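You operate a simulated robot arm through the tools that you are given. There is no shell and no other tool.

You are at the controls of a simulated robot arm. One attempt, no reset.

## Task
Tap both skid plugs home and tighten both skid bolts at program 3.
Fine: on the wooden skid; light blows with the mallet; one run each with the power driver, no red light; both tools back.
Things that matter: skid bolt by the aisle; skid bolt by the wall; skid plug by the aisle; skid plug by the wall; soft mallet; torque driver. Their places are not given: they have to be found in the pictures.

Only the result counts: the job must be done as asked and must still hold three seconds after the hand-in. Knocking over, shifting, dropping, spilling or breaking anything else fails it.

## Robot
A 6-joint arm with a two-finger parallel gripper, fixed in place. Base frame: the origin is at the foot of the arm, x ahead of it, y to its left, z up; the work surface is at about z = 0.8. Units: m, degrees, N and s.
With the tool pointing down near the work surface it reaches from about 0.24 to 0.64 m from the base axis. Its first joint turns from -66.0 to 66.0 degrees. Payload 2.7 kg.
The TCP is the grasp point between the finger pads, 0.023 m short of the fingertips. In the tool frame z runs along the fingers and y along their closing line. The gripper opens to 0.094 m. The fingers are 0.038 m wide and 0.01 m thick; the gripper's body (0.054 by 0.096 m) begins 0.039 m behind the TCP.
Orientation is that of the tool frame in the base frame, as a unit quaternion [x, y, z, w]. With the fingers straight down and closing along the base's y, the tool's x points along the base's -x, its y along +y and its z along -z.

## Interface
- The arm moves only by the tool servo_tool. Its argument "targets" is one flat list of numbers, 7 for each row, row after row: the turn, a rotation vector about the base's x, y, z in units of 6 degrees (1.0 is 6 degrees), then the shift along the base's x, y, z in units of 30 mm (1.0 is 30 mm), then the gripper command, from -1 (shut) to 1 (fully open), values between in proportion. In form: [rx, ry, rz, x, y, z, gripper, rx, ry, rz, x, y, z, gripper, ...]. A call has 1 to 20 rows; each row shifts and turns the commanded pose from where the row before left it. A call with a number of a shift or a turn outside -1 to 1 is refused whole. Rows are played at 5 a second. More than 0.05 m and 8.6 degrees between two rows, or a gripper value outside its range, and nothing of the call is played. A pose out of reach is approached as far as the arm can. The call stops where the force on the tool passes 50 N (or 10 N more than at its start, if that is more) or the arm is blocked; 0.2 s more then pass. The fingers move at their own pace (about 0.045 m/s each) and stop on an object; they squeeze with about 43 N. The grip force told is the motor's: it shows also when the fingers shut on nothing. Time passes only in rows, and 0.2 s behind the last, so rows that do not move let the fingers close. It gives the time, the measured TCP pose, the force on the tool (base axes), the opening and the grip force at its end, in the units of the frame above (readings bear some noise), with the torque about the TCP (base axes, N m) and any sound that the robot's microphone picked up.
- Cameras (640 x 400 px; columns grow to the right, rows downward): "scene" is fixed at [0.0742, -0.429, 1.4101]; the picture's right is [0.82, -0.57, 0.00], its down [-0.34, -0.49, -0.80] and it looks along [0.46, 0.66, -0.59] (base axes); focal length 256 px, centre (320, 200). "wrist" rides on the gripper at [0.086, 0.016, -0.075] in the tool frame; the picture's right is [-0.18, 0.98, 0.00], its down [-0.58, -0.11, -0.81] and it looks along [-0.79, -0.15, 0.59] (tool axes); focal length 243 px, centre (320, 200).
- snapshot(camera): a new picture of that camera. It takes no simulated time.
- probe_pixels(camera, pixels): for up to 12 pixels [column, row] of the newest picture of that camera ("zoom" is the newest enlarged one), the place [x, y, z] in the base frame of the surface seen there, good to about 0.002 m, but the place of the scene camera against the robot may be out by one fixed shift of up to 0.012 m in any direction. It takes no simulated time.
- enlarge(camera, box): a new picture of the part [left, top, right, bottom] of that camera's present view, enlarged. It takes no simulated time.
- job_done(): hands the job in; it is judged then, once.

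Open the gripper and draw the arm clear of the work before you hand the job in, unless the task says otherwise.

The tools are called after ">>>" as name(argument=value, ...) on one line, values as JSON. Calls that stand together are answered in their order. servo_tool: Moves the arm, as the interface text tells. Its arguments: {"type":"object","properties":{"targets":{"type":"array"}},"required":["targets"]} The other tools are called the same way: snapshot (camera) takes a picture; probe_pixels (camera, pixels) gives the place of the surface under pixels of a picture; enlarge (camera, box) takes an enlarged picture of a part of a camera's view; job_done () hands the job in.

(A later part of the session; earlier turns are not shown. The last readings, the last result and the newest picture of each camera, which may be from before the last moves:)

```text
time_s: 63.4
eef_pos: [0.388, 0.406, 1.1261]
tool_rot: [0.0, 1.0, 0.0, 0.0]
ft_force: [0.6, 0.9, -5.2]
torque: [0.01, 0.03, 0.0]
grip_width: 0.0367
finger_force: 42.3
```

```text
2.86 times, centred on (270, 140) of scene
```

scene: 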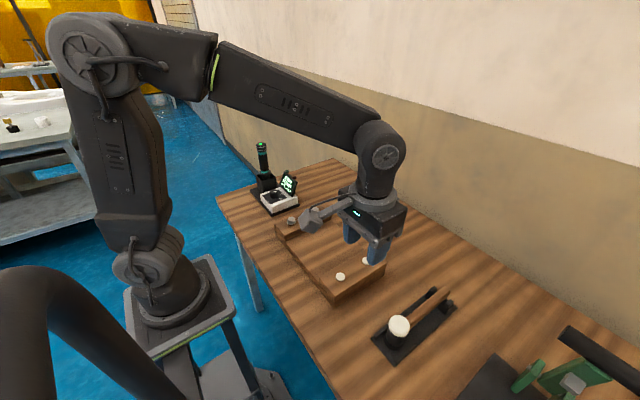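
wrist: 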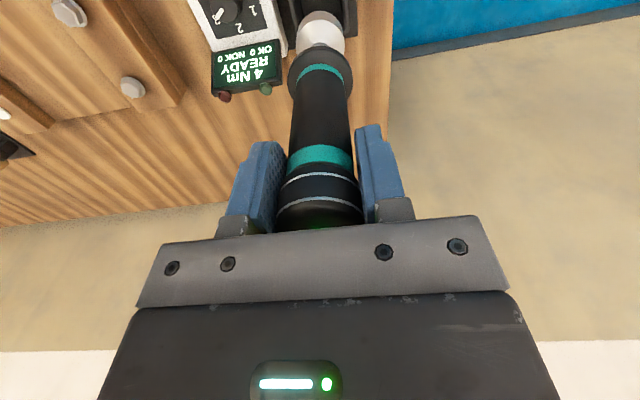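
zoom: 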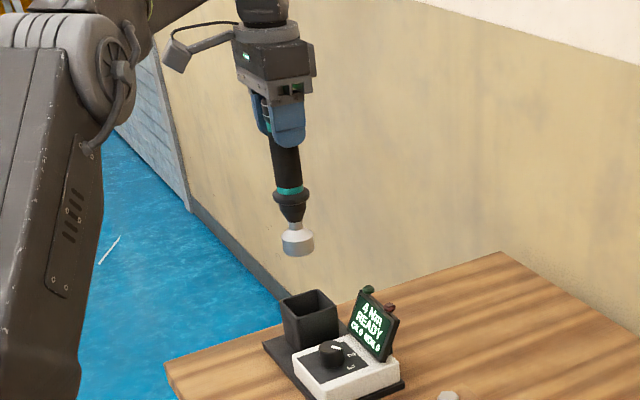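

Driver is out; socket at zoom (298,240). I probe the socket's bottom edge and enlarge the bolts.

>>> probe_pixels(camera="zoom", pixels=[[298, 252], [298, 240], [284, 240], [312, 238], [292, 215], [289, 190], [296, 224], [300, 254], [286, 250], [312, 248]])

>>> enlarge(camera="scene", box=[270, 190, 340, 240])

>>> enlarge(camera="wrist", box=[20, 0, 180, 130])

```text
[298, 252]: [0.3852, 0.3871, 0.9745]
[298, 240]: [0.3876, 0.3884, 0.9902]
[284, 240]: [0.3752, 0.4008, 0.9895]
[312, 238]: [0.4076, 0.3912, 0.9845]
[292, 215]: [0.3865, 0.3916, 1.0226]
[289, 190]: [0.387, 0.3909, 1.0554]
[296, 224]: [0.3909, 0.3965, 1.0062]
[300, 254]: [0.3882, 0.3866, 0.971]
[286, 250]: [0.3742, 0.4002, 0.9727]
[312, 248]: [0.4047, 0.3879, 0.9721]
```

```text
8.00 times, centred on (305, 215) of scene
```

zoom: 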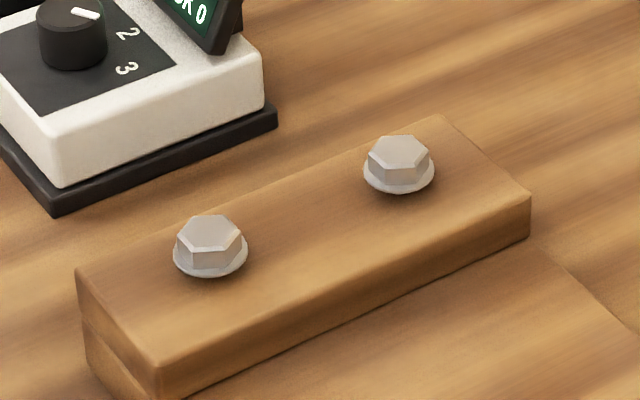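

```text
3.08 times, centred on (100, 65) of wrist
```

zoom: 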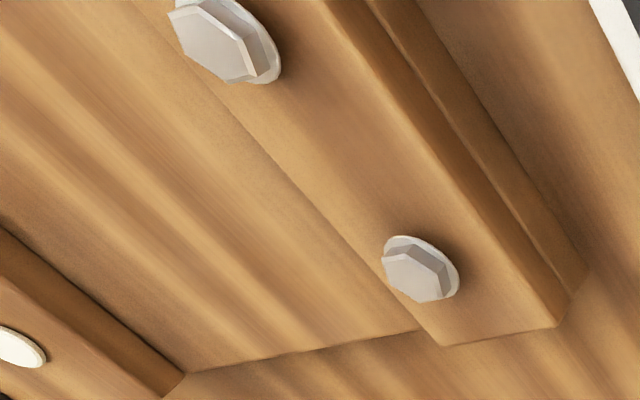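

Socket bottom is ~0.165 m below the TCP. I probe bolt-head tops in this wrist zoom, then in the scene view.

>>> probe_pixels(camera="zoom", pixels=[[415, 275], [385, 262], [445, 290], [412, 255], [418, 298], [215, 42], [180, 15], [250, 72], [213, 12], [213, 75], [420, 240], [330, 200]])

>>> enlarge(camera="scene", box=[270, 190, 340, 240])

>>> probe_pixels(camera="zoom", pixels=[[209, 232], [177, 242], [241, 236], [195, 216], [227, 217], [187, 250], [223, 250], [398, 152], [369, 158], [428, 157], [398, 140], [398, 168]])

```text
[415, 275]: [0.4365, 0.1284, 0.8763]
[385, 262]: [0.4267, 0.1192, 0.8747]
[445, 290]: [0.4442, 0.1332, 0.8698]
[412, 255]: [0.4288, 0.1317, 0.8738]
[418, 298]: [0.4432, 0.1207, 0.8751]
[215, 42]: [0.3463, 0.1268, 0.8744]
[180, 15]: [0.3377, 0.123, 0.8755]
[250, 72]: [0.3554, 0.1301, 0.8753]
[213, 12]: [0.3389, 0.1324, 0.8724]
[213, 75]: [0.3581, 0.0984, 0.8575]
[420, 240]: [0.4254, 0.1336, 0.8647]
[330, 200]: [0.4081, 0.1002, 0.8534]
```

```text
8.00 times, centred on (305, 215) of scene
```

zoom: 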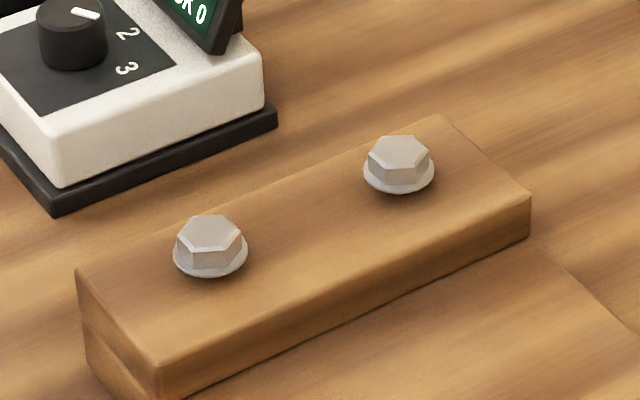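

```text
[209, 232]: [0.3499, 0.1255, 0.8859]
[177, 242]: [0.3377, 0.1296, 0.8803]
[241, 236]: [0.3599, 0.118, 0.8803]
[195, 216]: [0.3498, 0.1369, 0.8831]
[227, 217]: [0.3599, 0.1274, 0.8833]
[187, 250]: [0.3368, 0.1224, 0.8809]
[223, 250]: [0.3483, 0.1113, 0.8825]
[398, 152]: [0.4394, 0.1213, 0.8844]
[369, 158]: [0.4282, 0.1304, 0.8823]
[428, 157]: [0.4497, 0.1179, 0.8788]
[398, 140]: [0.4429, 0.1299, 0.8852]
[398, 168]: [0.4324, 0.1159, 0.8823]
```

Bolts: aisle ≈ (0.3463,0.127), wall ≈ (0.4363,0.127), head tops z ≈ 0.875. I carry the driver over the wall bolt with the socket at ~0.96.

>>> servo_tool(targets=[0, 0, 0, 0.07, -0.4, 0, -1, 0, 0, 0, 0.146, -0.8, 0, -1, 0, 0, 0, 0.146, -0.9, 0, -1, 0, 0, 0, 0.146, -0.9, 0, -1, 0, 0, 0, 0.146, -0.9, 0, -1, 0, 0, 0, 0.146, -0.9, 0, -1, 0, 0, 0, 0.146, -0.9, 0, -1, 0, 0, 0, 0.146, -0.9, 0, -1, 0, 0, 0, 0.146, -0.9, 0, -1, 0, 0, 0, 0.146, -0.9, 0, -1, 0, 0, 0, 0.146, -0.6, 0, -1, 0, 0, 0, 0.08, -0.3, 0, -1, 0, 0, 0, 0, 0, 0, -1, 0, 0, 0, 0, 0, 0, -1])

>>> snapshot(camera="wrist")

>>> enlarge(camera="scene", box=[270, 130, 380, 240])

```text
time_s: 66.4
eef_pos: [0.4375, 0.1264, 1.1259]
tool_rot: [-0.001, 1.0, 0.0, 0.0]
ft_force: [0.3, -0.2, -5.4]
torque: [-0.03, -0.01, 0.0]
grip_width: 0.0365
finger_force: 42.0
```

```text
taken
```

wrist: 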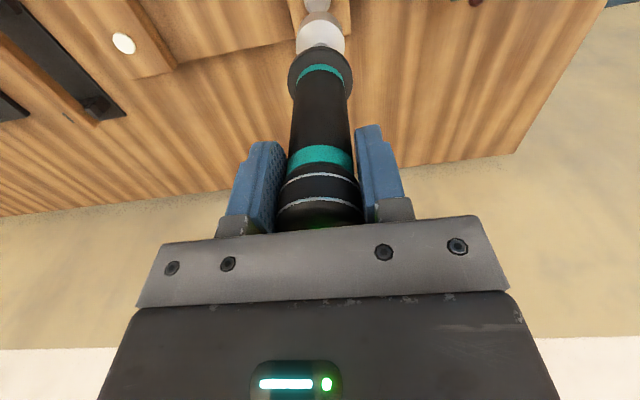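

```text
3.64 times, centred on (325, 185) of scene
```

zoom: 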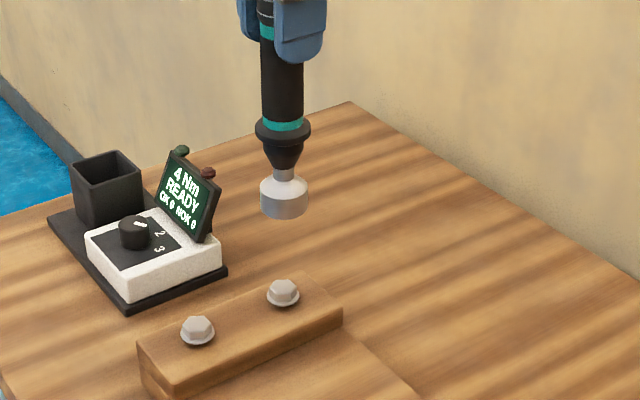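

I lower to ~18 mm above the bolt head and compare socket and bolt positions in the scene view.

>>> servo_tool(targets=[0, 0, 0, 0, 0, -0.8, -1, 0, 0, 0, 0, 0, -0.8, -1, 0, 0, 0, 0, 0, -0.6, -1, 0, 0, 0, 0, 0, 0, -1, 0, 0, 0, 0, 0, 0, -1])

>>> enlarge(camera="scene", box=[280, 170, 350, 230])

>>> snapshot(camera="wrist")

```text
time_s: 67.6
eef_pos: [0.4377, 0.1263, 1.0611]
tool_rot: [0.0, 1.0, 0.0, 0.001]
ft_force: [0.2, -0.5, -5.2]
torque: [0.0, 0.03, -0.01]
grip_width: 0.0368
finger_force: 42.1
```

```text
6.67 times, centred on (315, 200) of scene
```

zoom: 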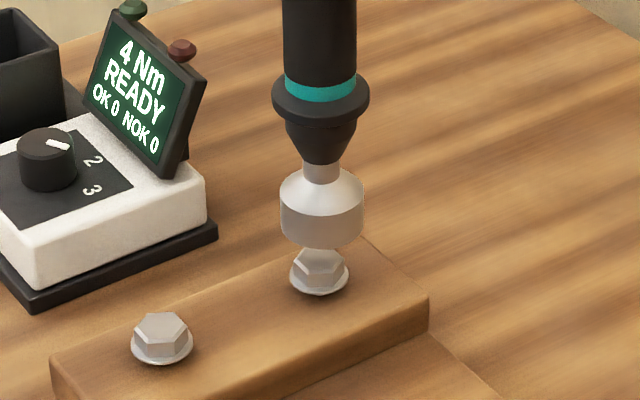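

```text
taken
```

wrist: 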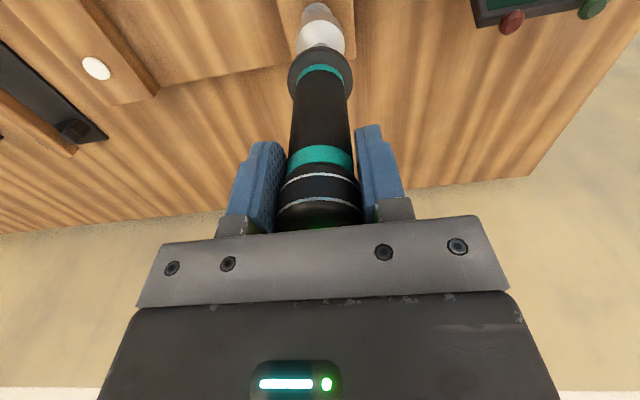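

I probe the socket edges and bolt for lateral alignment.

>>> probe_pixels(camera="zoom", pixels=[[284, 220], [360, 220], [322, 225], [322, 242], [322, 200], [310, 225], [334, 225], [319, 258], [296, 270], [343, 266], [319, 290], [319, 280]])

>>> probe_pixels(camera="wrist", pixels=[[321, 35], [305, 38], [338, 38], [321, 48], [318, 12], [308, 12], [328, 12], [318, 5], [321, 28], [321, 80], [300, 80], [343, 80]])

```text
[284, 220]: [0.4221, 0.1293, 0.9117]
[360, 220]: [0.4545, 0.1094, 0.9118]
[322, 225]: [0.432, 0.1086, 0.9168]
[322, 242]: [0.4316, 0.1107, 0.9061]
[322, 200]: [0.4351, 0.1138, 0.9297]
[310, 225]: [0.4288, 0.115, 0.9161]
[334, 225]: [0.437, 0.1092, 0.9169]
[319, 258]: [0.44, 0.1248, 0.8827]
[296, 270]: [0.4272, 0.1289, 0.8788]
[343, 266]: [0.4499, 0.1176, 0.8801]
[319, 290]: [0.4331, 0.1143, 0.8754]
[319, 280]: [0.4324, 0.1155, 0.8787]
```

```text
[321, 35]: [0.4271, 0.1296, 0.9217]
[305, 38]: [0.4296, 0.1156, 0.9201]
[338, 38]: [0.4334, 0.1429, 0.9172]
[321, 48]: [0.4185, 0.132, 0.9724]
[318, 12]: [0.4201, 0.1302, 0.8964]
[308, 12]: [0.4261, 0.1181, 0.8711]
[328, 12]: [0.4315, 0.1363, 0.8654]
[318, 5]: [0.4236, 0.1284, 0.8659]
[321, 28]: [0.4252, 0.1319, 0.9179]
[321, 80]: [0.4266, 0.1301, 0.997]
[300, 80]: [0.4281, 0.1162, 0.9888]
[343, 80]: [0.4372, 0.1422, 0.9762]
```

Socket appears ~1.3 mm off along the picture's right; TCP reads (0.4376,0.1263) vs bolt (0.4362,0.127). I correct that and lower by 8 mm to compare more closely.

>>> servo_tool(targets=[0, 0, 0, -0.045, 0.023, 0, -1, 0, 0, 0, 0, 0, -0.27, -1, 0, 0, 0, 0, 0, 0, -1, 0, 0, 0, 0, 0, 0, -1])

>>> enlarge(camera="scene", box=[290, 180, 340, 225])

>>> enlarge(camera="wrist", box=[260, 0, 380, 75])

```text
time_s: 68.6
eef_pos: [0.4378, 0.1275, 1.052]
tool_rot: [0.0, 1.0, 0.0, 0.001]
ft_force: [0.3, 0.1, -5.3]
torque: [0.02, 0.01, 0.01]
grip_width: 0.0365
finger_force: 42.9
```

```text
8.89 times, centred on (315, 202) of scene
```

zoom: 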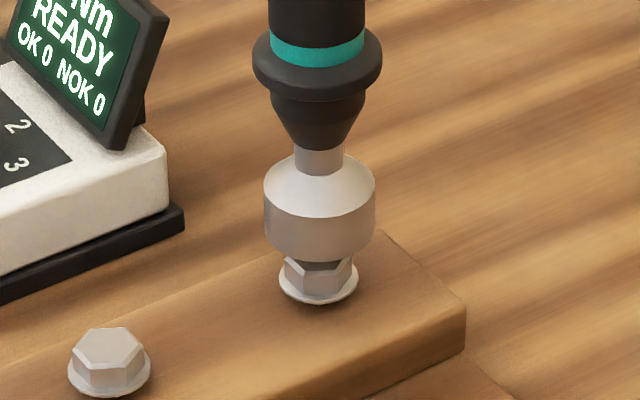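

```text
5.33 times, centred on (320, 38) of wrist
```

zoom: 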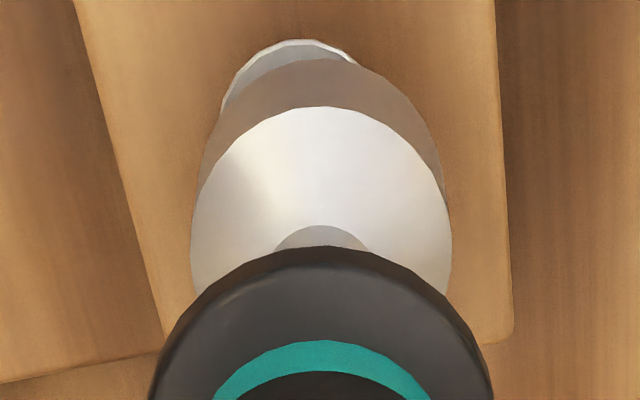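

Scene shows ~0.7 mm residual, but the wrist zoom suggests the bolt (flange top at (298,40)) lies slightly left of the socket. I probe flange and rim points to fit circles.

>>> probe_pixels(camera="zoom", pixels=[[225, 105], [240, 72], [262, 52], [290, 43], [320, 43], [345, 53], [208, 150], [200, 200], [430, 130], [445, 200], [318, 66], [318, 100]])

```text
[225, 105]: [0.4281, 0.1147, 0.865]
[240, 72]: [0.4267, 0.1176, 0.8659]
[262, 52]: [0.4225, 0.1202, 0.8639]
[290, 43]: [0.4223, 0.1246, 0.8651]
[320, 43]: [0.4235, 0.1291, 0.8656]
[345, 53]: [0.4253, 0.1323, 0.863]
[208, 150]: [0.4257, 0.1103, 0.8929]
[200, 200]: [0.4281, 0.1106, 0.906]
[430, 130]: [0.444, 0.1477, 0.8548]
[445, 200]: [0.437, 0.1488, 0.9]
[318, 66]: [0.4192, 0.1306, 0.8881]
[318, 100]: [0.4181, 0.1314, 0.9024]
```

Fits give bolt centre ≈ (0.4362,0.1257) and the socket ~2 mm off in +x and +y. I shift by (-2.2,-2.0) mm and look again.

>>> servo_tool(targets=[0, 0, 0, -0.073, -0.067, 0, -1, 0, 0, 0, 0, 0, 0, -1, 0, 0, 0, 0, 0, 0, -1])

>>> enlarge(camera="scene", box=[290, 180, 340, 225])

>>> enlarge(camera="wrist", box=[260, 0, 380, 75])

```text
time_s: 69.4
eef_pos: [0.4335, 0.1255, 1.0526]
tool_rot: [0.0, 1.0, 0.0, 0.001]
ft_force: [-0.5, -0.4, -5.2]
torque: [-0.06, -0.02, 0.03]
grip_width: 0.0365
finger_force: 43.0
```

```text
8.89 times, centred on (315, 202) of scene
```

zoom: 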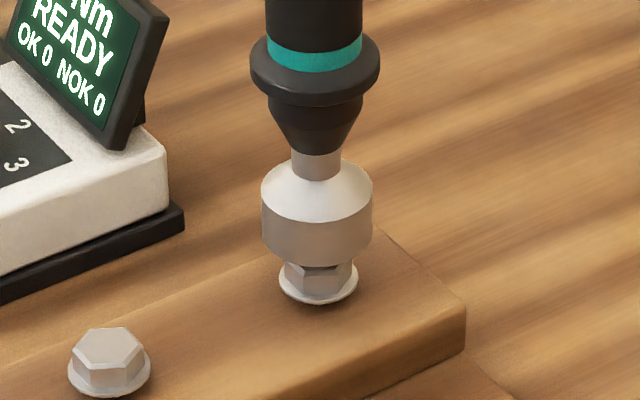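

```text
5.33 times, centred on (320, 38) of wrist
```

zoom: 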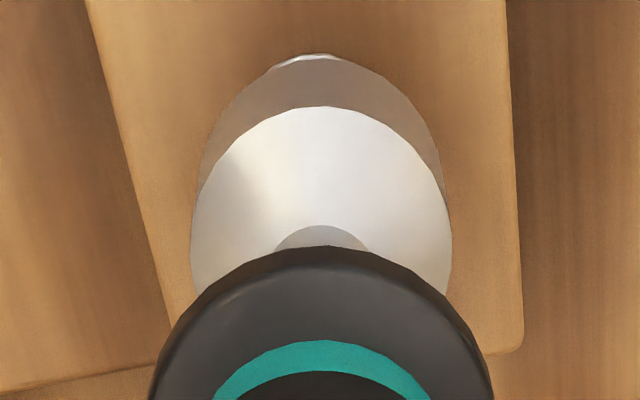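

Now scene and wrist agree within ~0.6 mm. I lower gently in small steps and watch the force.

>>> servo_tool(targets=[0, 0, 0, 0.01, -0.02, -0.17, -1, 0, 0, 0, 0, 0, -0.17, -1, 0, 0, 0, 0, 0, 0, -1])

>>> enlarge(camera="scene", box=[280, 180, 340, 225])

```text
time_s: 70.2
eef_pos: [0.4353, 0.1248, 1.0414]
tool_rot: [0.0, 1.0, 0.0, 0.001]
ft_force: [0.6, 0.1, -5.8]
torque: [0.01, 0.0, 0.01]
grip_width: 0.0365
finger_force: 42.9
```

```text
8.89 times, centred on (310, 202) of scene
```

zoom: 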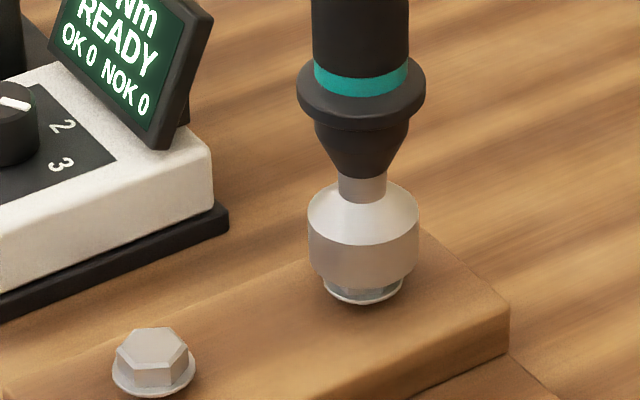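

Socket (centre col 363) matches the flange (363); no force yet. I continue down in 3 mm steps, two at a time.

>>> servo_tool(targets=[0, 0, 0, 0, 0, -0.1, -1, 0, 0, 0, 0, 0, -0.1, -1, 0, 0, 0, 0, 0, 0, -1])

>>> enlarge(camera="scene", box=[280, 180, 340, 225])

```text
time_s: 71.0
eef_pos: [0.4347, 0.125, 1.0369]
tool_rot: [0.0, 1.0, 0.0, 0.001]
ft_force: [-2.3, 0.1, 0.1]
torque: [0.02, 0.24, -0.01]
grip_width: 0.0365
finger_force: 43.3
```

```text
8.89 times, centred on (310, 202) of scene
```

zoom: 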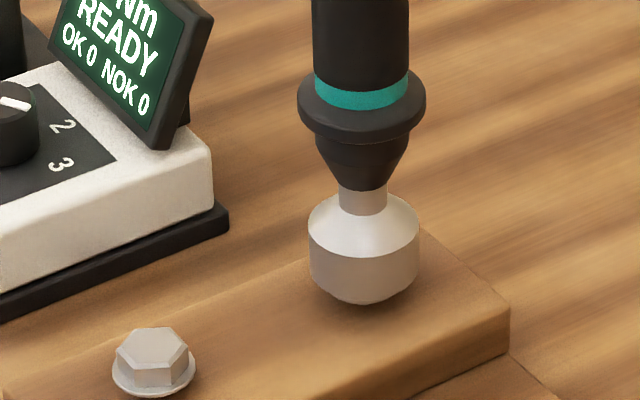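

Contact: force z rose ~6 N, socket now over the bolt. The display still says READY; I press a little further.

>>> servo_tool(targets=[0, 0, 0, 0, 0, -0.05, -1, 0, 0, 0, 0, 0, -0.05, -1, 0, 0, 0, 0, 0, 0, -1])

>>> enlarge(camera="scene", box=[270, 170, 340, 225])

```text
time_s: 71.8
eef_pos: [0.4347, 0.1259, 1.0332]
tool_rot: [0.0, 1.0, 0.0, -0.001]
ft_force: [-0.2, 0.0, -4.9]
torque: [-0.03, -0.01, 0.0]
grip_width: 0.0365
finger_force: 43.3
```

```text
7.27 times, centred on (305, 198) of scene
```

zoom: 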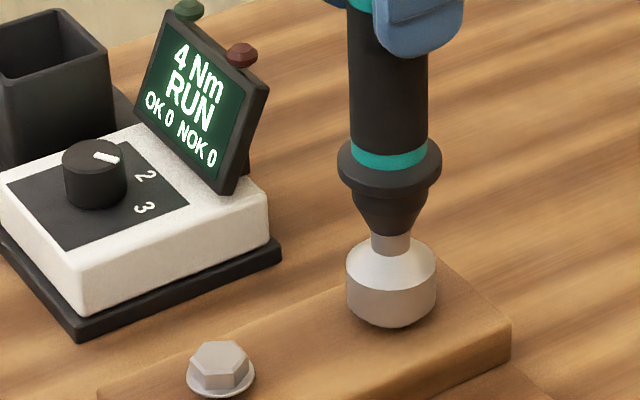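

Display shows RUN and the force fell back, so the socket engaged and is driving. I follow down slightly and keep watching.

>>> servo_tool(targets=[0, 0, 0, 0, 0, -0.06, -1, 0, 0, 0, 0, 0, -0.03, -1])

>>> enlarge(camera="scene", box=[270, 170, 340, 225])

```text
time_s: 72.4
eef_pos: [0.435, 0.1246, 1.0306]
tool_rot: [0.0, 1.0, 0.0, 0.0]
ft_force: [-1.0, -0.3, -5.8]
torque: [0.02, 0.03, -0.01]
grip_width: 0.0366
finger_force: 43.2
```

```text
7.27 times, centred on (305, 198) of scene
```

zoom: 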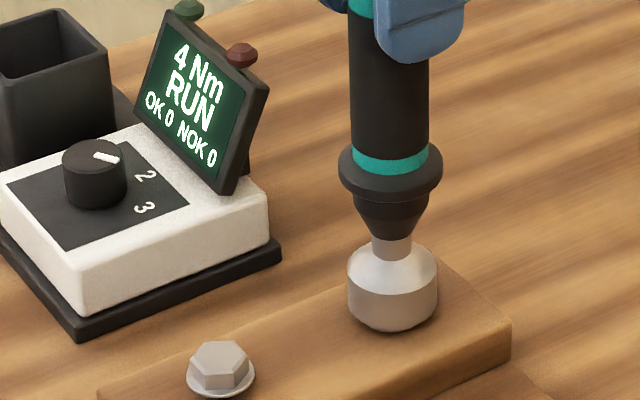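

Still RUN, no press force. I follow down another 2 mm.

>>> servo_tool(targets=[0, 0, 0, 0, 0, -0.04, -1, 0, 0, 0, 0, 0, -0.03, -1])

>>> enlarge(camera="scene", box=[270, 170, 340, 225])

```text
time_s: 73.0
eef_pos: [0.4339, 0.1257, 1.0283]
tool_rot: [0.0, 1.0, 0.0, 0.001]
ft_force: [-0.2, -0.1, -1.1]
torque: [-0.15, 0.06, -0.01]
grip_width: 0.0363
finger_force: 42.9
```

```text
7.27 times, centred on (305, 198) of scene
```

zoom: 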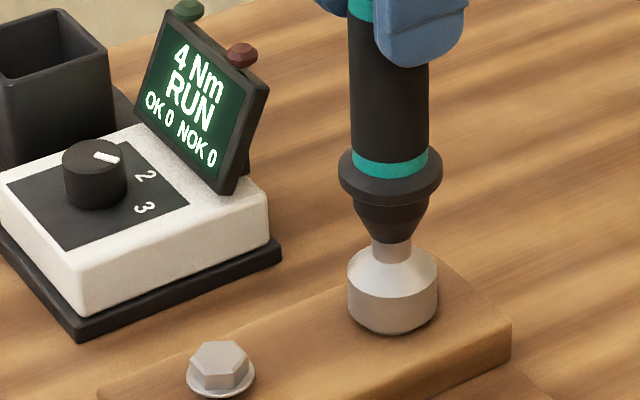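

Light press now (~4 N). I hold with a slight extra press and watch for the run's end.

>>> servo_tool(targets=[0, 0, 0, 0, 0, -0.03, -1, 0, 0, 0, 0, 0, 0, -1])

>>> enlarge(camera="scene", box=[270, 170, 340, 225])

```text
time_s: 73.6
eef_pos: [0.4348, 0.1251, 1.0283]
tool_rot: [0.001, 1.0, 0.0, 0.001]
ft_force: [-1.9, -1.2, 9.4]
torque: [-0.19, 0.45, -0.03]
grip_width: 0.0367
finger_force: 42.5
```

```text
7.27 times, centred on (305, 198) of scene
```

zoom: 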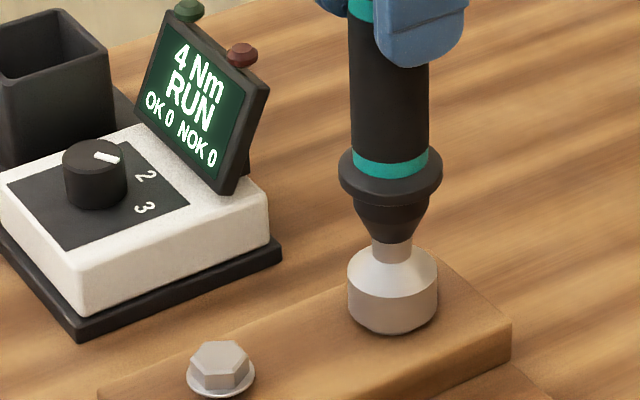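

Pressing with ~15 N and still RUN. I hold still and wait.

>>> servo_tool(targets=[0, 0, 0, 0, 0, 0, -1, 0, 0, 0, 0, 0, 0, -1, 0, 0, 0, 0, 0, 0, -1])

>>> enlarge(camera="scene", box=[270, 170, 340, 225])

```text
time_s: 74.4
eef_pos: [0.4343, 0.1251, 1.0282]
tool_rot: [0.0, 1.0, 0.0, 0.001]
ft_force: [-2.3, -0.2, 16.5]
torque: [-0.22, 0.53, -0.01]
grip_width: 0.0366
finger_force: 42.8
```

```text
7.27 times, centred on (305, 198) of scene
```

zoom: 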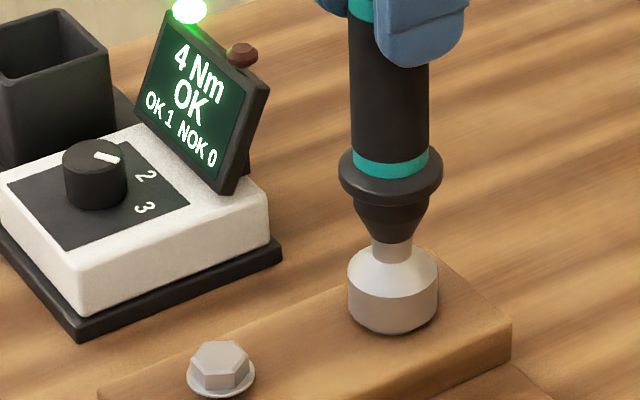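

Green light, OK 1 NOK 0. I lift straight off and move 90 mm toward -x above the aisle bolt.

>>> servo_tool(targets=[0, 0, 0, 0, 0, 0.3, -1, 0, 0, 0, 0, 0, 0.6, -1, 0, 0, 0, 0, 0, 0.6, -1, 0, 0, 0, -0.6, 0, 0, -1, 0, 0, 0, -0.8, 0, 0, -1, 0, 0, 0, -0.8, 0, 0, -1, 0, 0, 0, -0.5, 0, 0, -1, 0, 0, 0, -0.3, 0, 0, -1, 0, 0, 0, 0, 0, 0, -1, 0, 0, 0, 0, 0, 0, -1])

>>> enlarge(camera="scene", box=[260, 170, 340, 235])

>>> snapshot(camera="wrist")

```text
time_s: 76.6
eef_pos: [0.3443, 0.1265, 1.0724]
tool_rot: [0.0, 1.0, 0.0, 0.0]
ft_force: [0.0, 0.2, -5.1]
torque: [-0.02, 0.01, -0.02]
grip_width: 0.0365
finger_force: 43.1
```

```text
6.15 times, centred on (300, 202) of scene
```

zoom: 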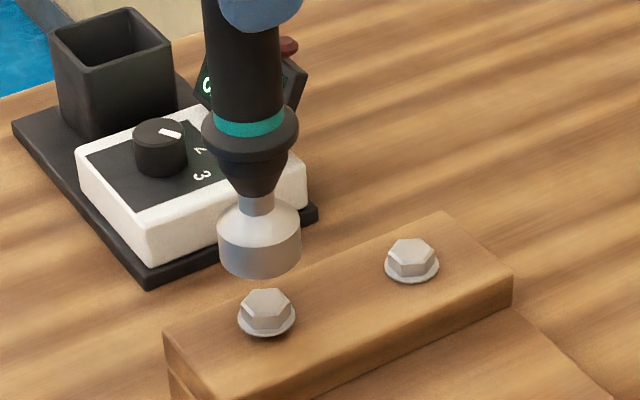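

```text
taken
```

wrist: 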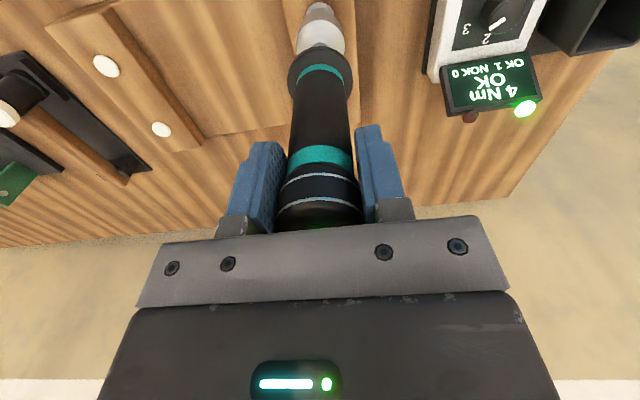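

The display stays visible in the wrist view. I lower to ~11 mm above the aisle bolt and check alignment in both views.

>>> servo_tool(targets=[0, 0, 0, 0, 0, -0.4, -1, 0, 0, 0, 0, 0, -0.3, -1, 0, 0, 0, 0, 0, 0, -1, 0, 0, 0, 0, 0, 0, -1])

>>> enlarge(camera="scene", box=[265, 190, 315, 235])

>>> enlarge(camera="wrist", box=[260, 0, 380, 75])

```text
time_s: 77.6
eef_pos: [0.3444, 0.1263, 1.0517]
tool_rot: [0.0, 1.0, 0.0, 0.0]
ft_force: [-0.1, -0.5, -5.5]
torque: [0.0, -0.01, 0.0]
grip_width: 0.0368
finger_force: 42.7
```

```text
8.89 times, centred on (290, 212) of scene
```

zoom: 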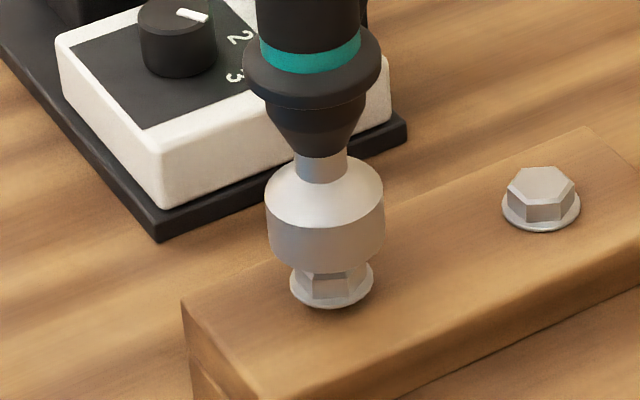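

```text
5.33 times, centred on (320, 38) of wrist
```

zoom: 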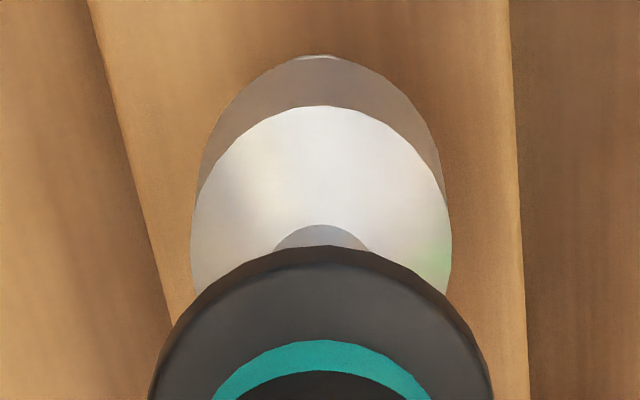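

Aligned within ~0.5 mm (scene flange 331.5 vs expected 330, wrist sliver centred). I descend as before with a 0.5 mm +x correction.

>>> servo_tool(targets=[0, 0, 0, 0.017, 0, -0.15, -1, 0, 0, 0, 0, 0, -0.15, -1, 0, 0, 0, 0, 0, -0.1, -1, 0, 0, 0, 0, 0, 0, -1])

>>> enlarge(camera="scene", box=[265, 190, 315, 235])

>>> enlarge(camera="wrist", box=[260, 0, 580, 150])

```text
time_s: 78.6
eef_pos: [0.3447, 0.1257, 1.0395]
tool_rot: [0.0, 1.0, 0.0, 0.001]
ft_force: [0.6, 0.0, -4.8]
torque: [0.02, -0.02, -0.01]
grip_width: 0.0366
finger_force: 43.2
```

```text
8.89 times, centred on (290, 212) of scene
```

zoom: 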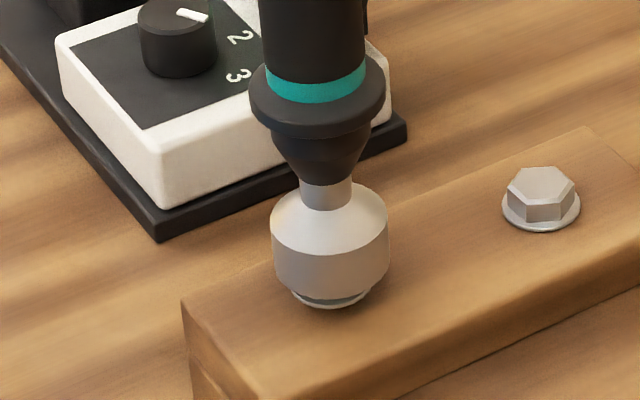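

```text
2.00 times, centred on (420, 75) of wrist
```

zoom: 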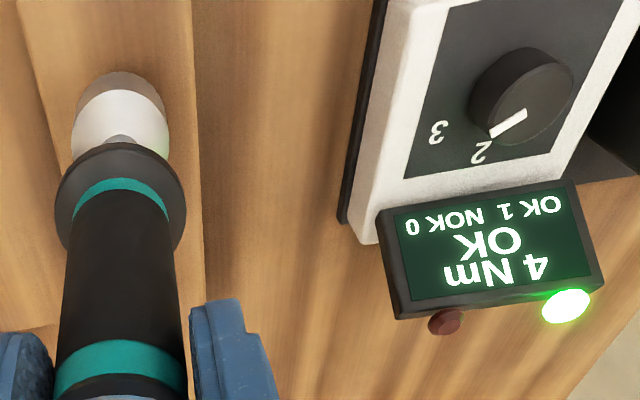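

Socket nearly on the flange; no contact yet. I continue in ~3 mm steps.

>>> servo_tool(targets=[0, 0, 0, 0, 0, -0.1, -1, 0, 0, 0, 0, 0, -0.05, -1, 0, 0, 0, 0, 0, 0, -1])

>>> enlarge(camera="wrist", box=[260, 0, 580, 150])

```text
time_s: 79.4
eef_pos: [0.3444, 0.1251, 1.036]
tool_rot: [0.0, 1.0, 0.0, 0.0]
ft_force: [-0.3, 0.7, -4.1]
torque: [0.05, 0.0, -0.01]
grip_width: 0.0364
finger_force: 42.9
```

```text
2.00 times, centred on (420, 75) of wrist
```

zoom: 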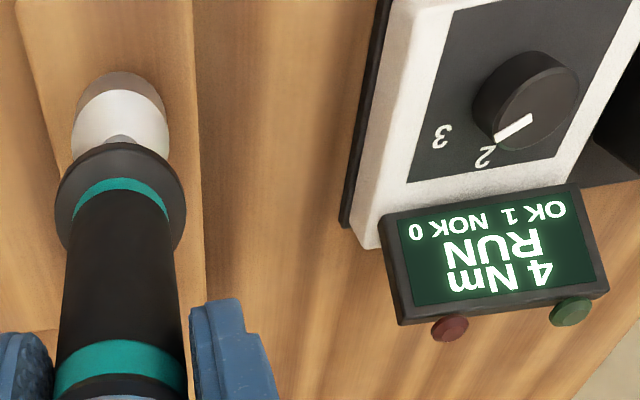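

RUN began. I follow down gently as before.

>>> servo_tool(targets=[0, 0, 0, 0, 0, -0.07, -1, 0, 0, 0, 0, 0, -0.05, -1, 0, 0, 0, 0, 0, -0.04, -1])

>>> enlarge(camera="wrist", box=[260, 0, 580, 150])

```text
time_s: 80.2
eef_pos: [0.3447, 0.1251, 1.0302]
tool_rot: [-0.001, 1.0, 0.0, 0.0]
ft_force: [0.3, 0.5, -4.8]
torque: [-0.03, -0.07, -0.02]
grip_width: 0.0364
finger_force: 42.8
```

```text
2.00 times, centred on (420, 75) of wrist
```

zoom: 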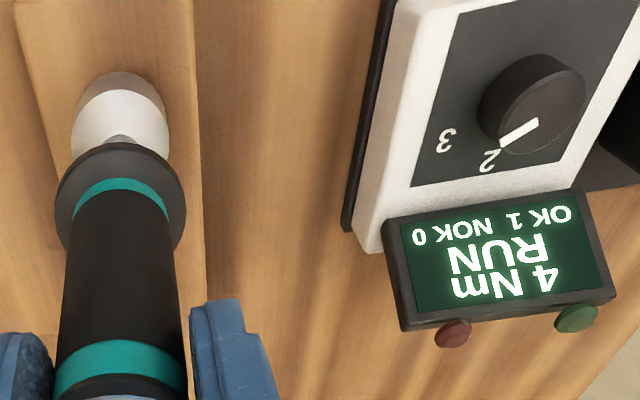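

Still RUN, near the former final height. I add a light press.

>>> servo_tool(targets=[0, 0, 0, 0, 0, -0.05, -1, 0, 0, 0, 0, 0, -0.03, -1])

>>> enlarge(camera="wrist", box=[260, 0, 580, 150])

```text
time_s: 80.8
eef_pos: [0.3448, 0.1256, 1.028]
tool_rot: [0.0, 1.0, 0.0, 0.001]
ft_force: [-2.6, -0.6, 9.1]
torque: [-0.17, 0.37, -0.01]
grip_width: 0.0367
finger_force: 42.8
```

```text
2.00 times, centred on (420, 75) of wrist
```

zoom: 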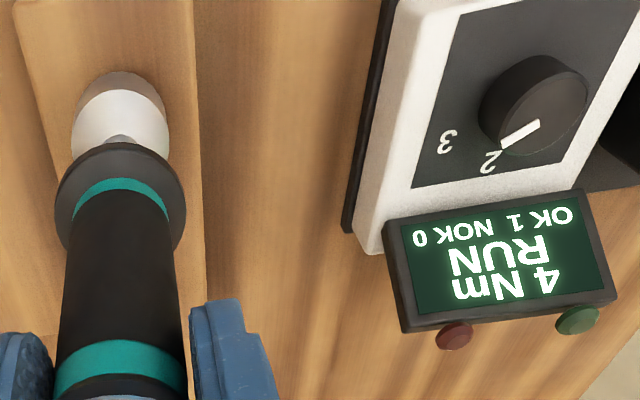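

Pressing ~14 N. I hold and wait for the result.

>>> servo_tool(targets=[0, 0, 0, 0, 0, 0, -1, 0, 0, 0, 0, 0, 0, -1, 0, 0, 0, 0, 0, 0, -1, 0, 0, 0, 0, 0, 0, -1])

>>> enlarge(camera="wrist", box=[260, 0, 580, 150])

```text
time_s: 81.8
eef_pos: [0.3453, 0.126, 1.0284]
tool_rot: [0.0, 1.0, 0.0, 0.001]
ft_force: [-3.3, -0.7, 22.3]
torque: [-0.31, 0.61, 0.01]
grip_width: 0.0364
finger_force: 42.9
```

```text
2.00 times, centred on (420, 75) of wrist
```

zoom: 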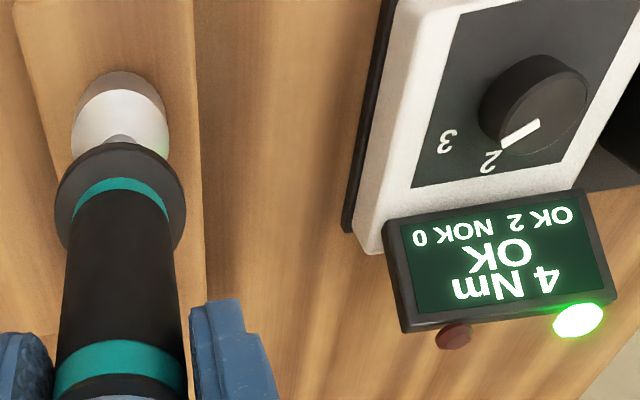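

Green, OK 2 NOK 0. I lift straight up, then carry the driver back toward its holster at a safe height.

>>> servo_tool(targets=[0, 0, 0, 0, 0, 0.3, -1, 0, 0, 0, 0, 0, 0.6, -1, 0, 0, 0, 0, 0, 0.9, -1, 0, 0, 0, 0, 0, 0.9, -1, 0, 0, 0, 0, 0.2, 0.67, -1, 0, 0, 0, 0.15, 0.9, 0, -1, 0, 0, 0, 0.15, 0.95, 0, -1, 0, 0, 0, 0.15, 0.95, 0, -1, 0, 0, 0, 0.15, 0.95, 0, -1, 0, 0, 0, 0.15, 0.95, 0, -1, 0, 0, 0, 0.15, 0.95, 0, -1, 0, 0, 0, 0.15, 0.95, 0, -1, 0, 0, 0, 0.15, 0.95, 0, -1, 0, 0, 0, 0.15, 0.95, 0, -1, 0, 0, 0, 0.12, 0.6, 0, -1, 0, 0, 0, 0, 0, 0, -1, 0, 0, 0, 0, 0, 0, -1])

>>> snapshot(camera="wrist")

>>> enlarge(camera="scene", box=[215, 70, 325, 210])

```text
time_s: 85.4
eef_pos: [0.3901, 0.404, 1.1289]
tool_rot: [0.0, 1.0, 0.0, 0.0]
ft_force: [-1.1, 0.0, -5.5]
torque: [0.02, -0.03, 0.01]
grip_width: 0.0364
finger_force: 43.3
```

```text
taken
```

wrist: 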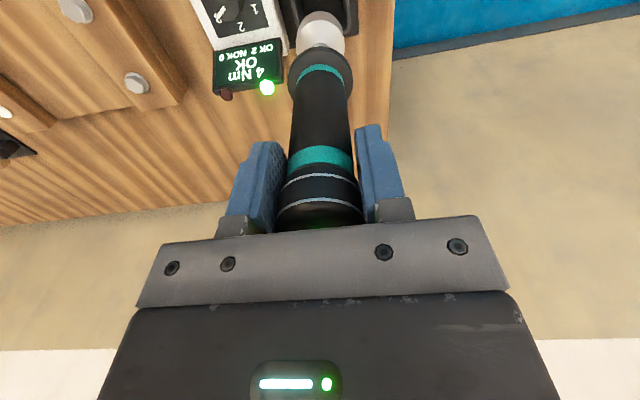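

```text
2.86 times, centred on (270, 140) of scene
```

zoom: 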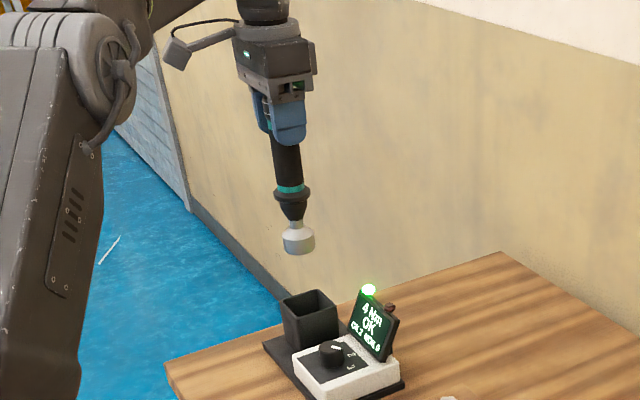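

Same geometry as at pick-up, no slip. I correct by (-1,+2) mm and lower until the socket is just above the holster mouth.

>>> servo_tool(targets=[0, 0, 0, -0.025, 0.06, -0.5, -1, 0, 0, 0, 0, 0, -0.8, -1, 0, 0, 0, 0, 0, -0.8, -1, 0, 0, 0, 0, 0, 0, -1, 0, 0, 0, 0, 0, 0, -1])

>>> enlarge(camera="scene", box=[235, 130, 305, 210])

>>> enlarge(camera="wrist", box=[220, 0, 420, 125])

```text
time_s: 86.6
eef_pos: [0.3875, 0.4069, 1.0665]
tool_rot: [0.0, 1.0, -0.001, 0.0]
ft_force: [0.1, 0.0, -5.4]
torque: [-0.01, 0.0, -0.02]
grip_width: 0.0365
finger_force: 42.4
```

```text
5.00 times, centred on (270, 170) of scene
```

zoom: 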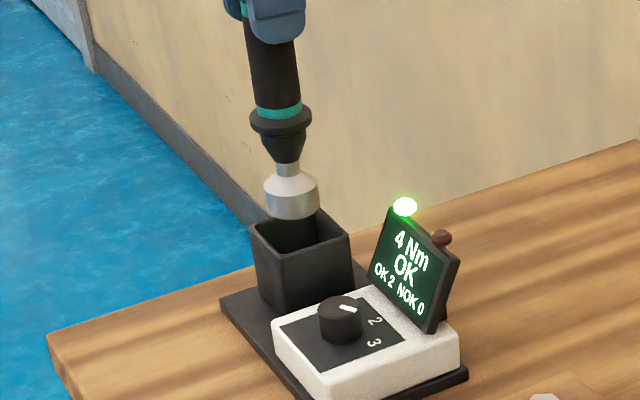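

```text
3.20 times, centred on (320, 62) of wrist
```

zoom: 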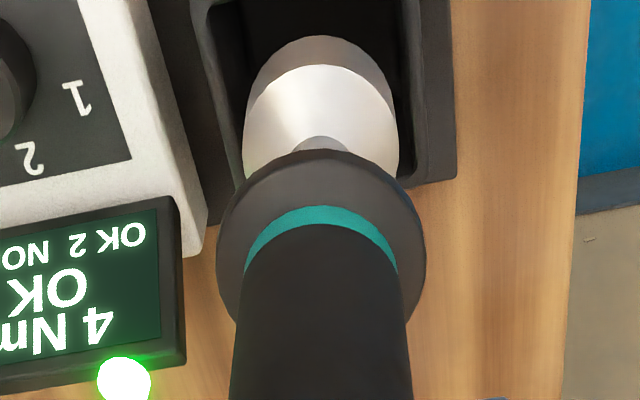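

Socket is over the holster mouth. I lower it into the pocket, slower near the seat.

>>> servo_tool(targets=[0, 0, 0, 0.03, -0.02, -0.4, -1, 0, 0, 0, 0, 0, -0.6, -1, 0, 0, 0, 0, 0, -0.6, -1, 0, 0, 0, 0, 0, -0.5, -1, 0, 0, 0, 0, 0, -0.3, -1, 0, 0, 0, 0, 0, 0, -1])

>>> enlarge(camera="scene", box=[235, 130, 305, 210])

```text
time_s: 88.0
eef_pos: [0.3893, 0.4052, 0.9944]
tool_rot: [0.001, 1.0, 0.0, 0.0]
ft_force: [0.1, 1.1, -5.9]
torque: [0.03, 0.02, -0.02]
grip_width: 0.0362
finger_force: 43.6
```

```text
5.00 times, centred on (270, 170) of scene
```

zoom: 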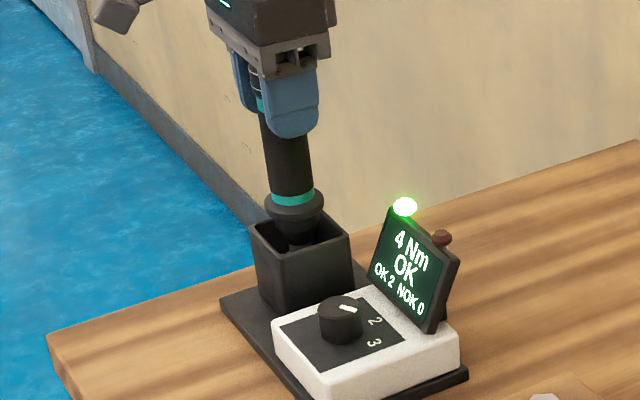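

About 8 mm to the seat. I ease down in small steps.

>>> servo_tool(targets=[0, 0, 0, 0, 0, -0.12, -1, 0, 0, 0, 0, 0, -0.1, -1, 0, 0, 0, 0, 0, 0, -1])

```text
time_s: 88.8
eef_pos: [0.3891, 0.4047, 0.9868]
tool_rot: [0.0, 1.0, 0.0, -0.001]
ft_force: [0.1, -0.2, -6.0]
torque: [0.02, -0.02, -0.02]
grip_width: 0.0366
finger_force: 43.2
```

>>> servo_tool(targets=[0, 0, 0, 0, 0, -0.04, -1, 0, 0, 0, 0, 0, -0.03, -1, 0, 0, 0, 0, 0, 0, -1])

```text
time_s: 89.6
eef_pos: [0.3901, 0.4064, 0.9856]
tool_rot: [0.0, 1.0, 0.0, 0.0]
ft_force: [-1.7, -0.9, 1.0]
torque: [-0.23, 0.13, -0.03]
grip_width: 0.0369
finger_force: 43.0
```

Seated (force z rose from -6 to +1). I open the fingers to ~0.06 and check that the driver stands.

>>> servo_tool(targets=[0, 0, 0, 0, 0, 0, 0, 0, 0, 0, 0, 0, 0, 0.3, 0, 0, 0, 0, 0, 0, 0.3])

>>> snapshot(camera="wrist")

>>> enlarge(camera="scene", box=[235, 130, 305, 210])

```text
time_s: 90.4
eef_pos: [0.3893, 0.4062, 0.9841]
tool_rot: [0.0, 1.0, 0.0, 0.0]
ft_force: [-0.4, 0.2, 0.0]
torque: [0.04, 0.01, -0.03]
grip_width: 0.061
finger_force: 0.0
```

```text
taken
```

wrist: 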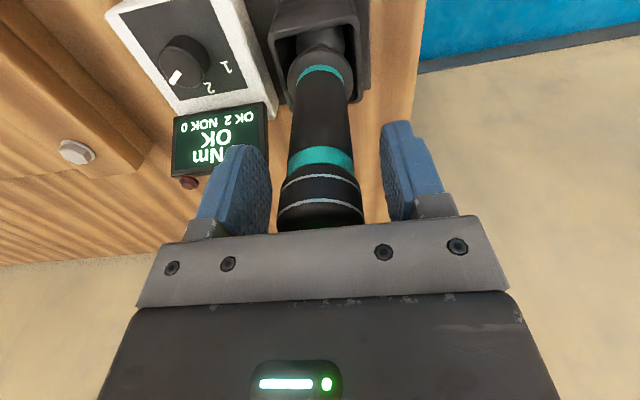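

```text
5.00 times, centred on (270, 170) of scene
```

zoom: 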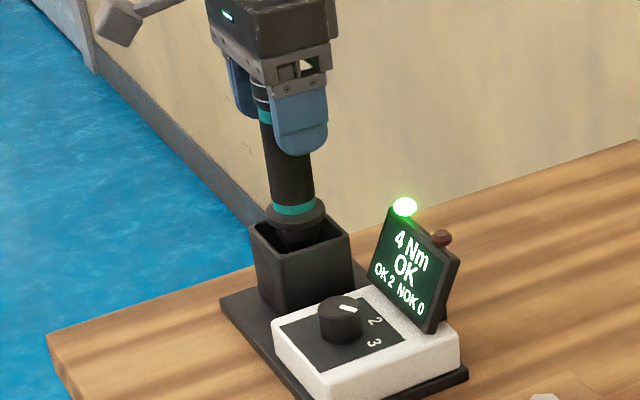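

The driver stands in the holster as before. I rise straight up, draw back, and take a final look at everything.

>>> servo_tool(targets=[0, 0, 0, 0, 0, 0.5, 0.3, 0, 0, 0, 0, 0, 0.8, 0.3, 0, 0, 0, 0, 0, 1, 0.3, 0, 0, 0, 0, 0, 1, 0.3, 0, 0, 0, 0, 0, 1, 0.5, 0, 0, 0, -0.7, -0.5, 1, 1, 0, 0, 0, -0.8, -1, 0.5, 1, 0, 0, 0, -0.8, -1, 0, 1, 0, 0, 0, 0, 0, 0, 1])

>>> snapshot(camera="wrist")

>>> snapshot(camera="scene")

>>> enlarge(camera="scene", box=[300, 230, 480, 370])

>>> enlarge(camera="scene", box=[235, 130, 335, 240])

```text
time_s: 92.4
eef_pos: [0.3213, 0.3297, 1.1592]
tool_rot: [0.0, 1.0, 0.0, 0.0]
ft_force: [0.4, 0.7, -0.5]
torque: [-0.03, -0.02, 0.0]
grip_width: 0.094
finger_force: 0.2
```

```text
taken
```

wrist: 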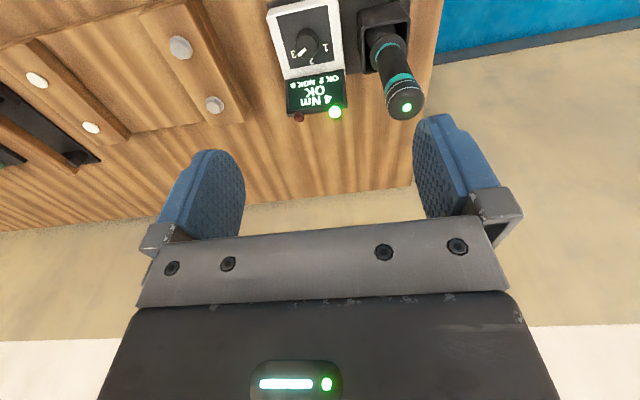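

```text
taken
```

scene: 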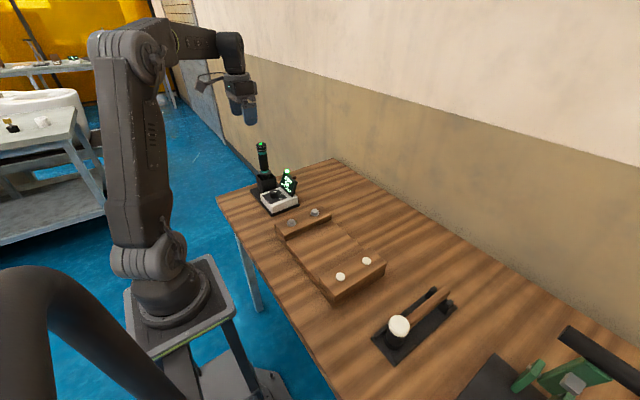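

```text
2.86 times, centred on (390, 300) of scene
```

zoom: 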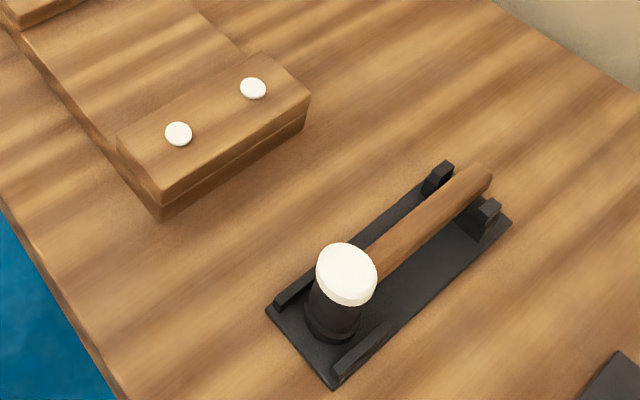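

```text
3.64 times, centred on (285, 185) of scene
```

zoom: 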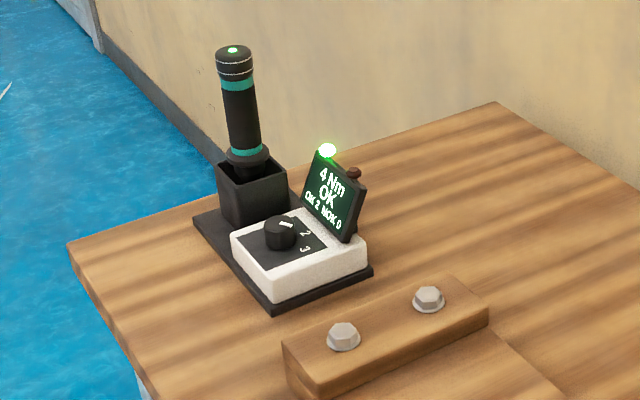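

All in place. I take a last close look at the plugs' seating and the knob pointer.

>>> enlarge(camera="scene", box=[330, 248, 380, 283])

>>> probe_pixels(camera="zoom", pixels=[[175, 330], [175, 320], [195, 335], [165, 365], [230, 330], [475, 140], [480, 130], [470, 150], [470, 180], [530, 150]])

>>> enlarge(camera="wrist", box=[250, 0, 370, 75])

```text
11.43 times, centred on (355, 266) of scene
```

zoom: 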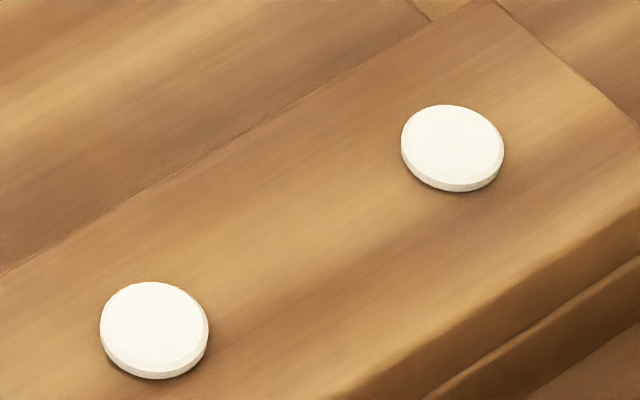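

```text
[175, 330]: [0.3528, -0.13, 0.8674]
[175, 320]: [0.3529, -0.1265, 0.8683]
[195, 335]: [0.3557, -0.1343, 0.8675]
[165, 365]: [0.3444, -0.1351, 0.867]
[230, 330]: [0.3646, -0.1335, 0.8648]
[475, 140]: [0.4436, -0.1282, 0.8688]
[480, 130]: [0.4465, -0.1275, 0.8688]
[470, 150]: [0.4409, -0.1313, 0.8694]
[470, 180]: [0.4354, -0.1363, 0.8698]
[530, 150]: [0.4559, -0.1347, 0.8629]
```

```text
5.33 times, centred on (310, 38) of wrist
```

zoom: 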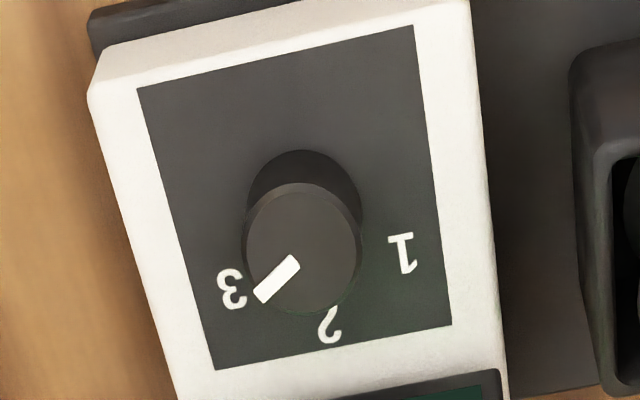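

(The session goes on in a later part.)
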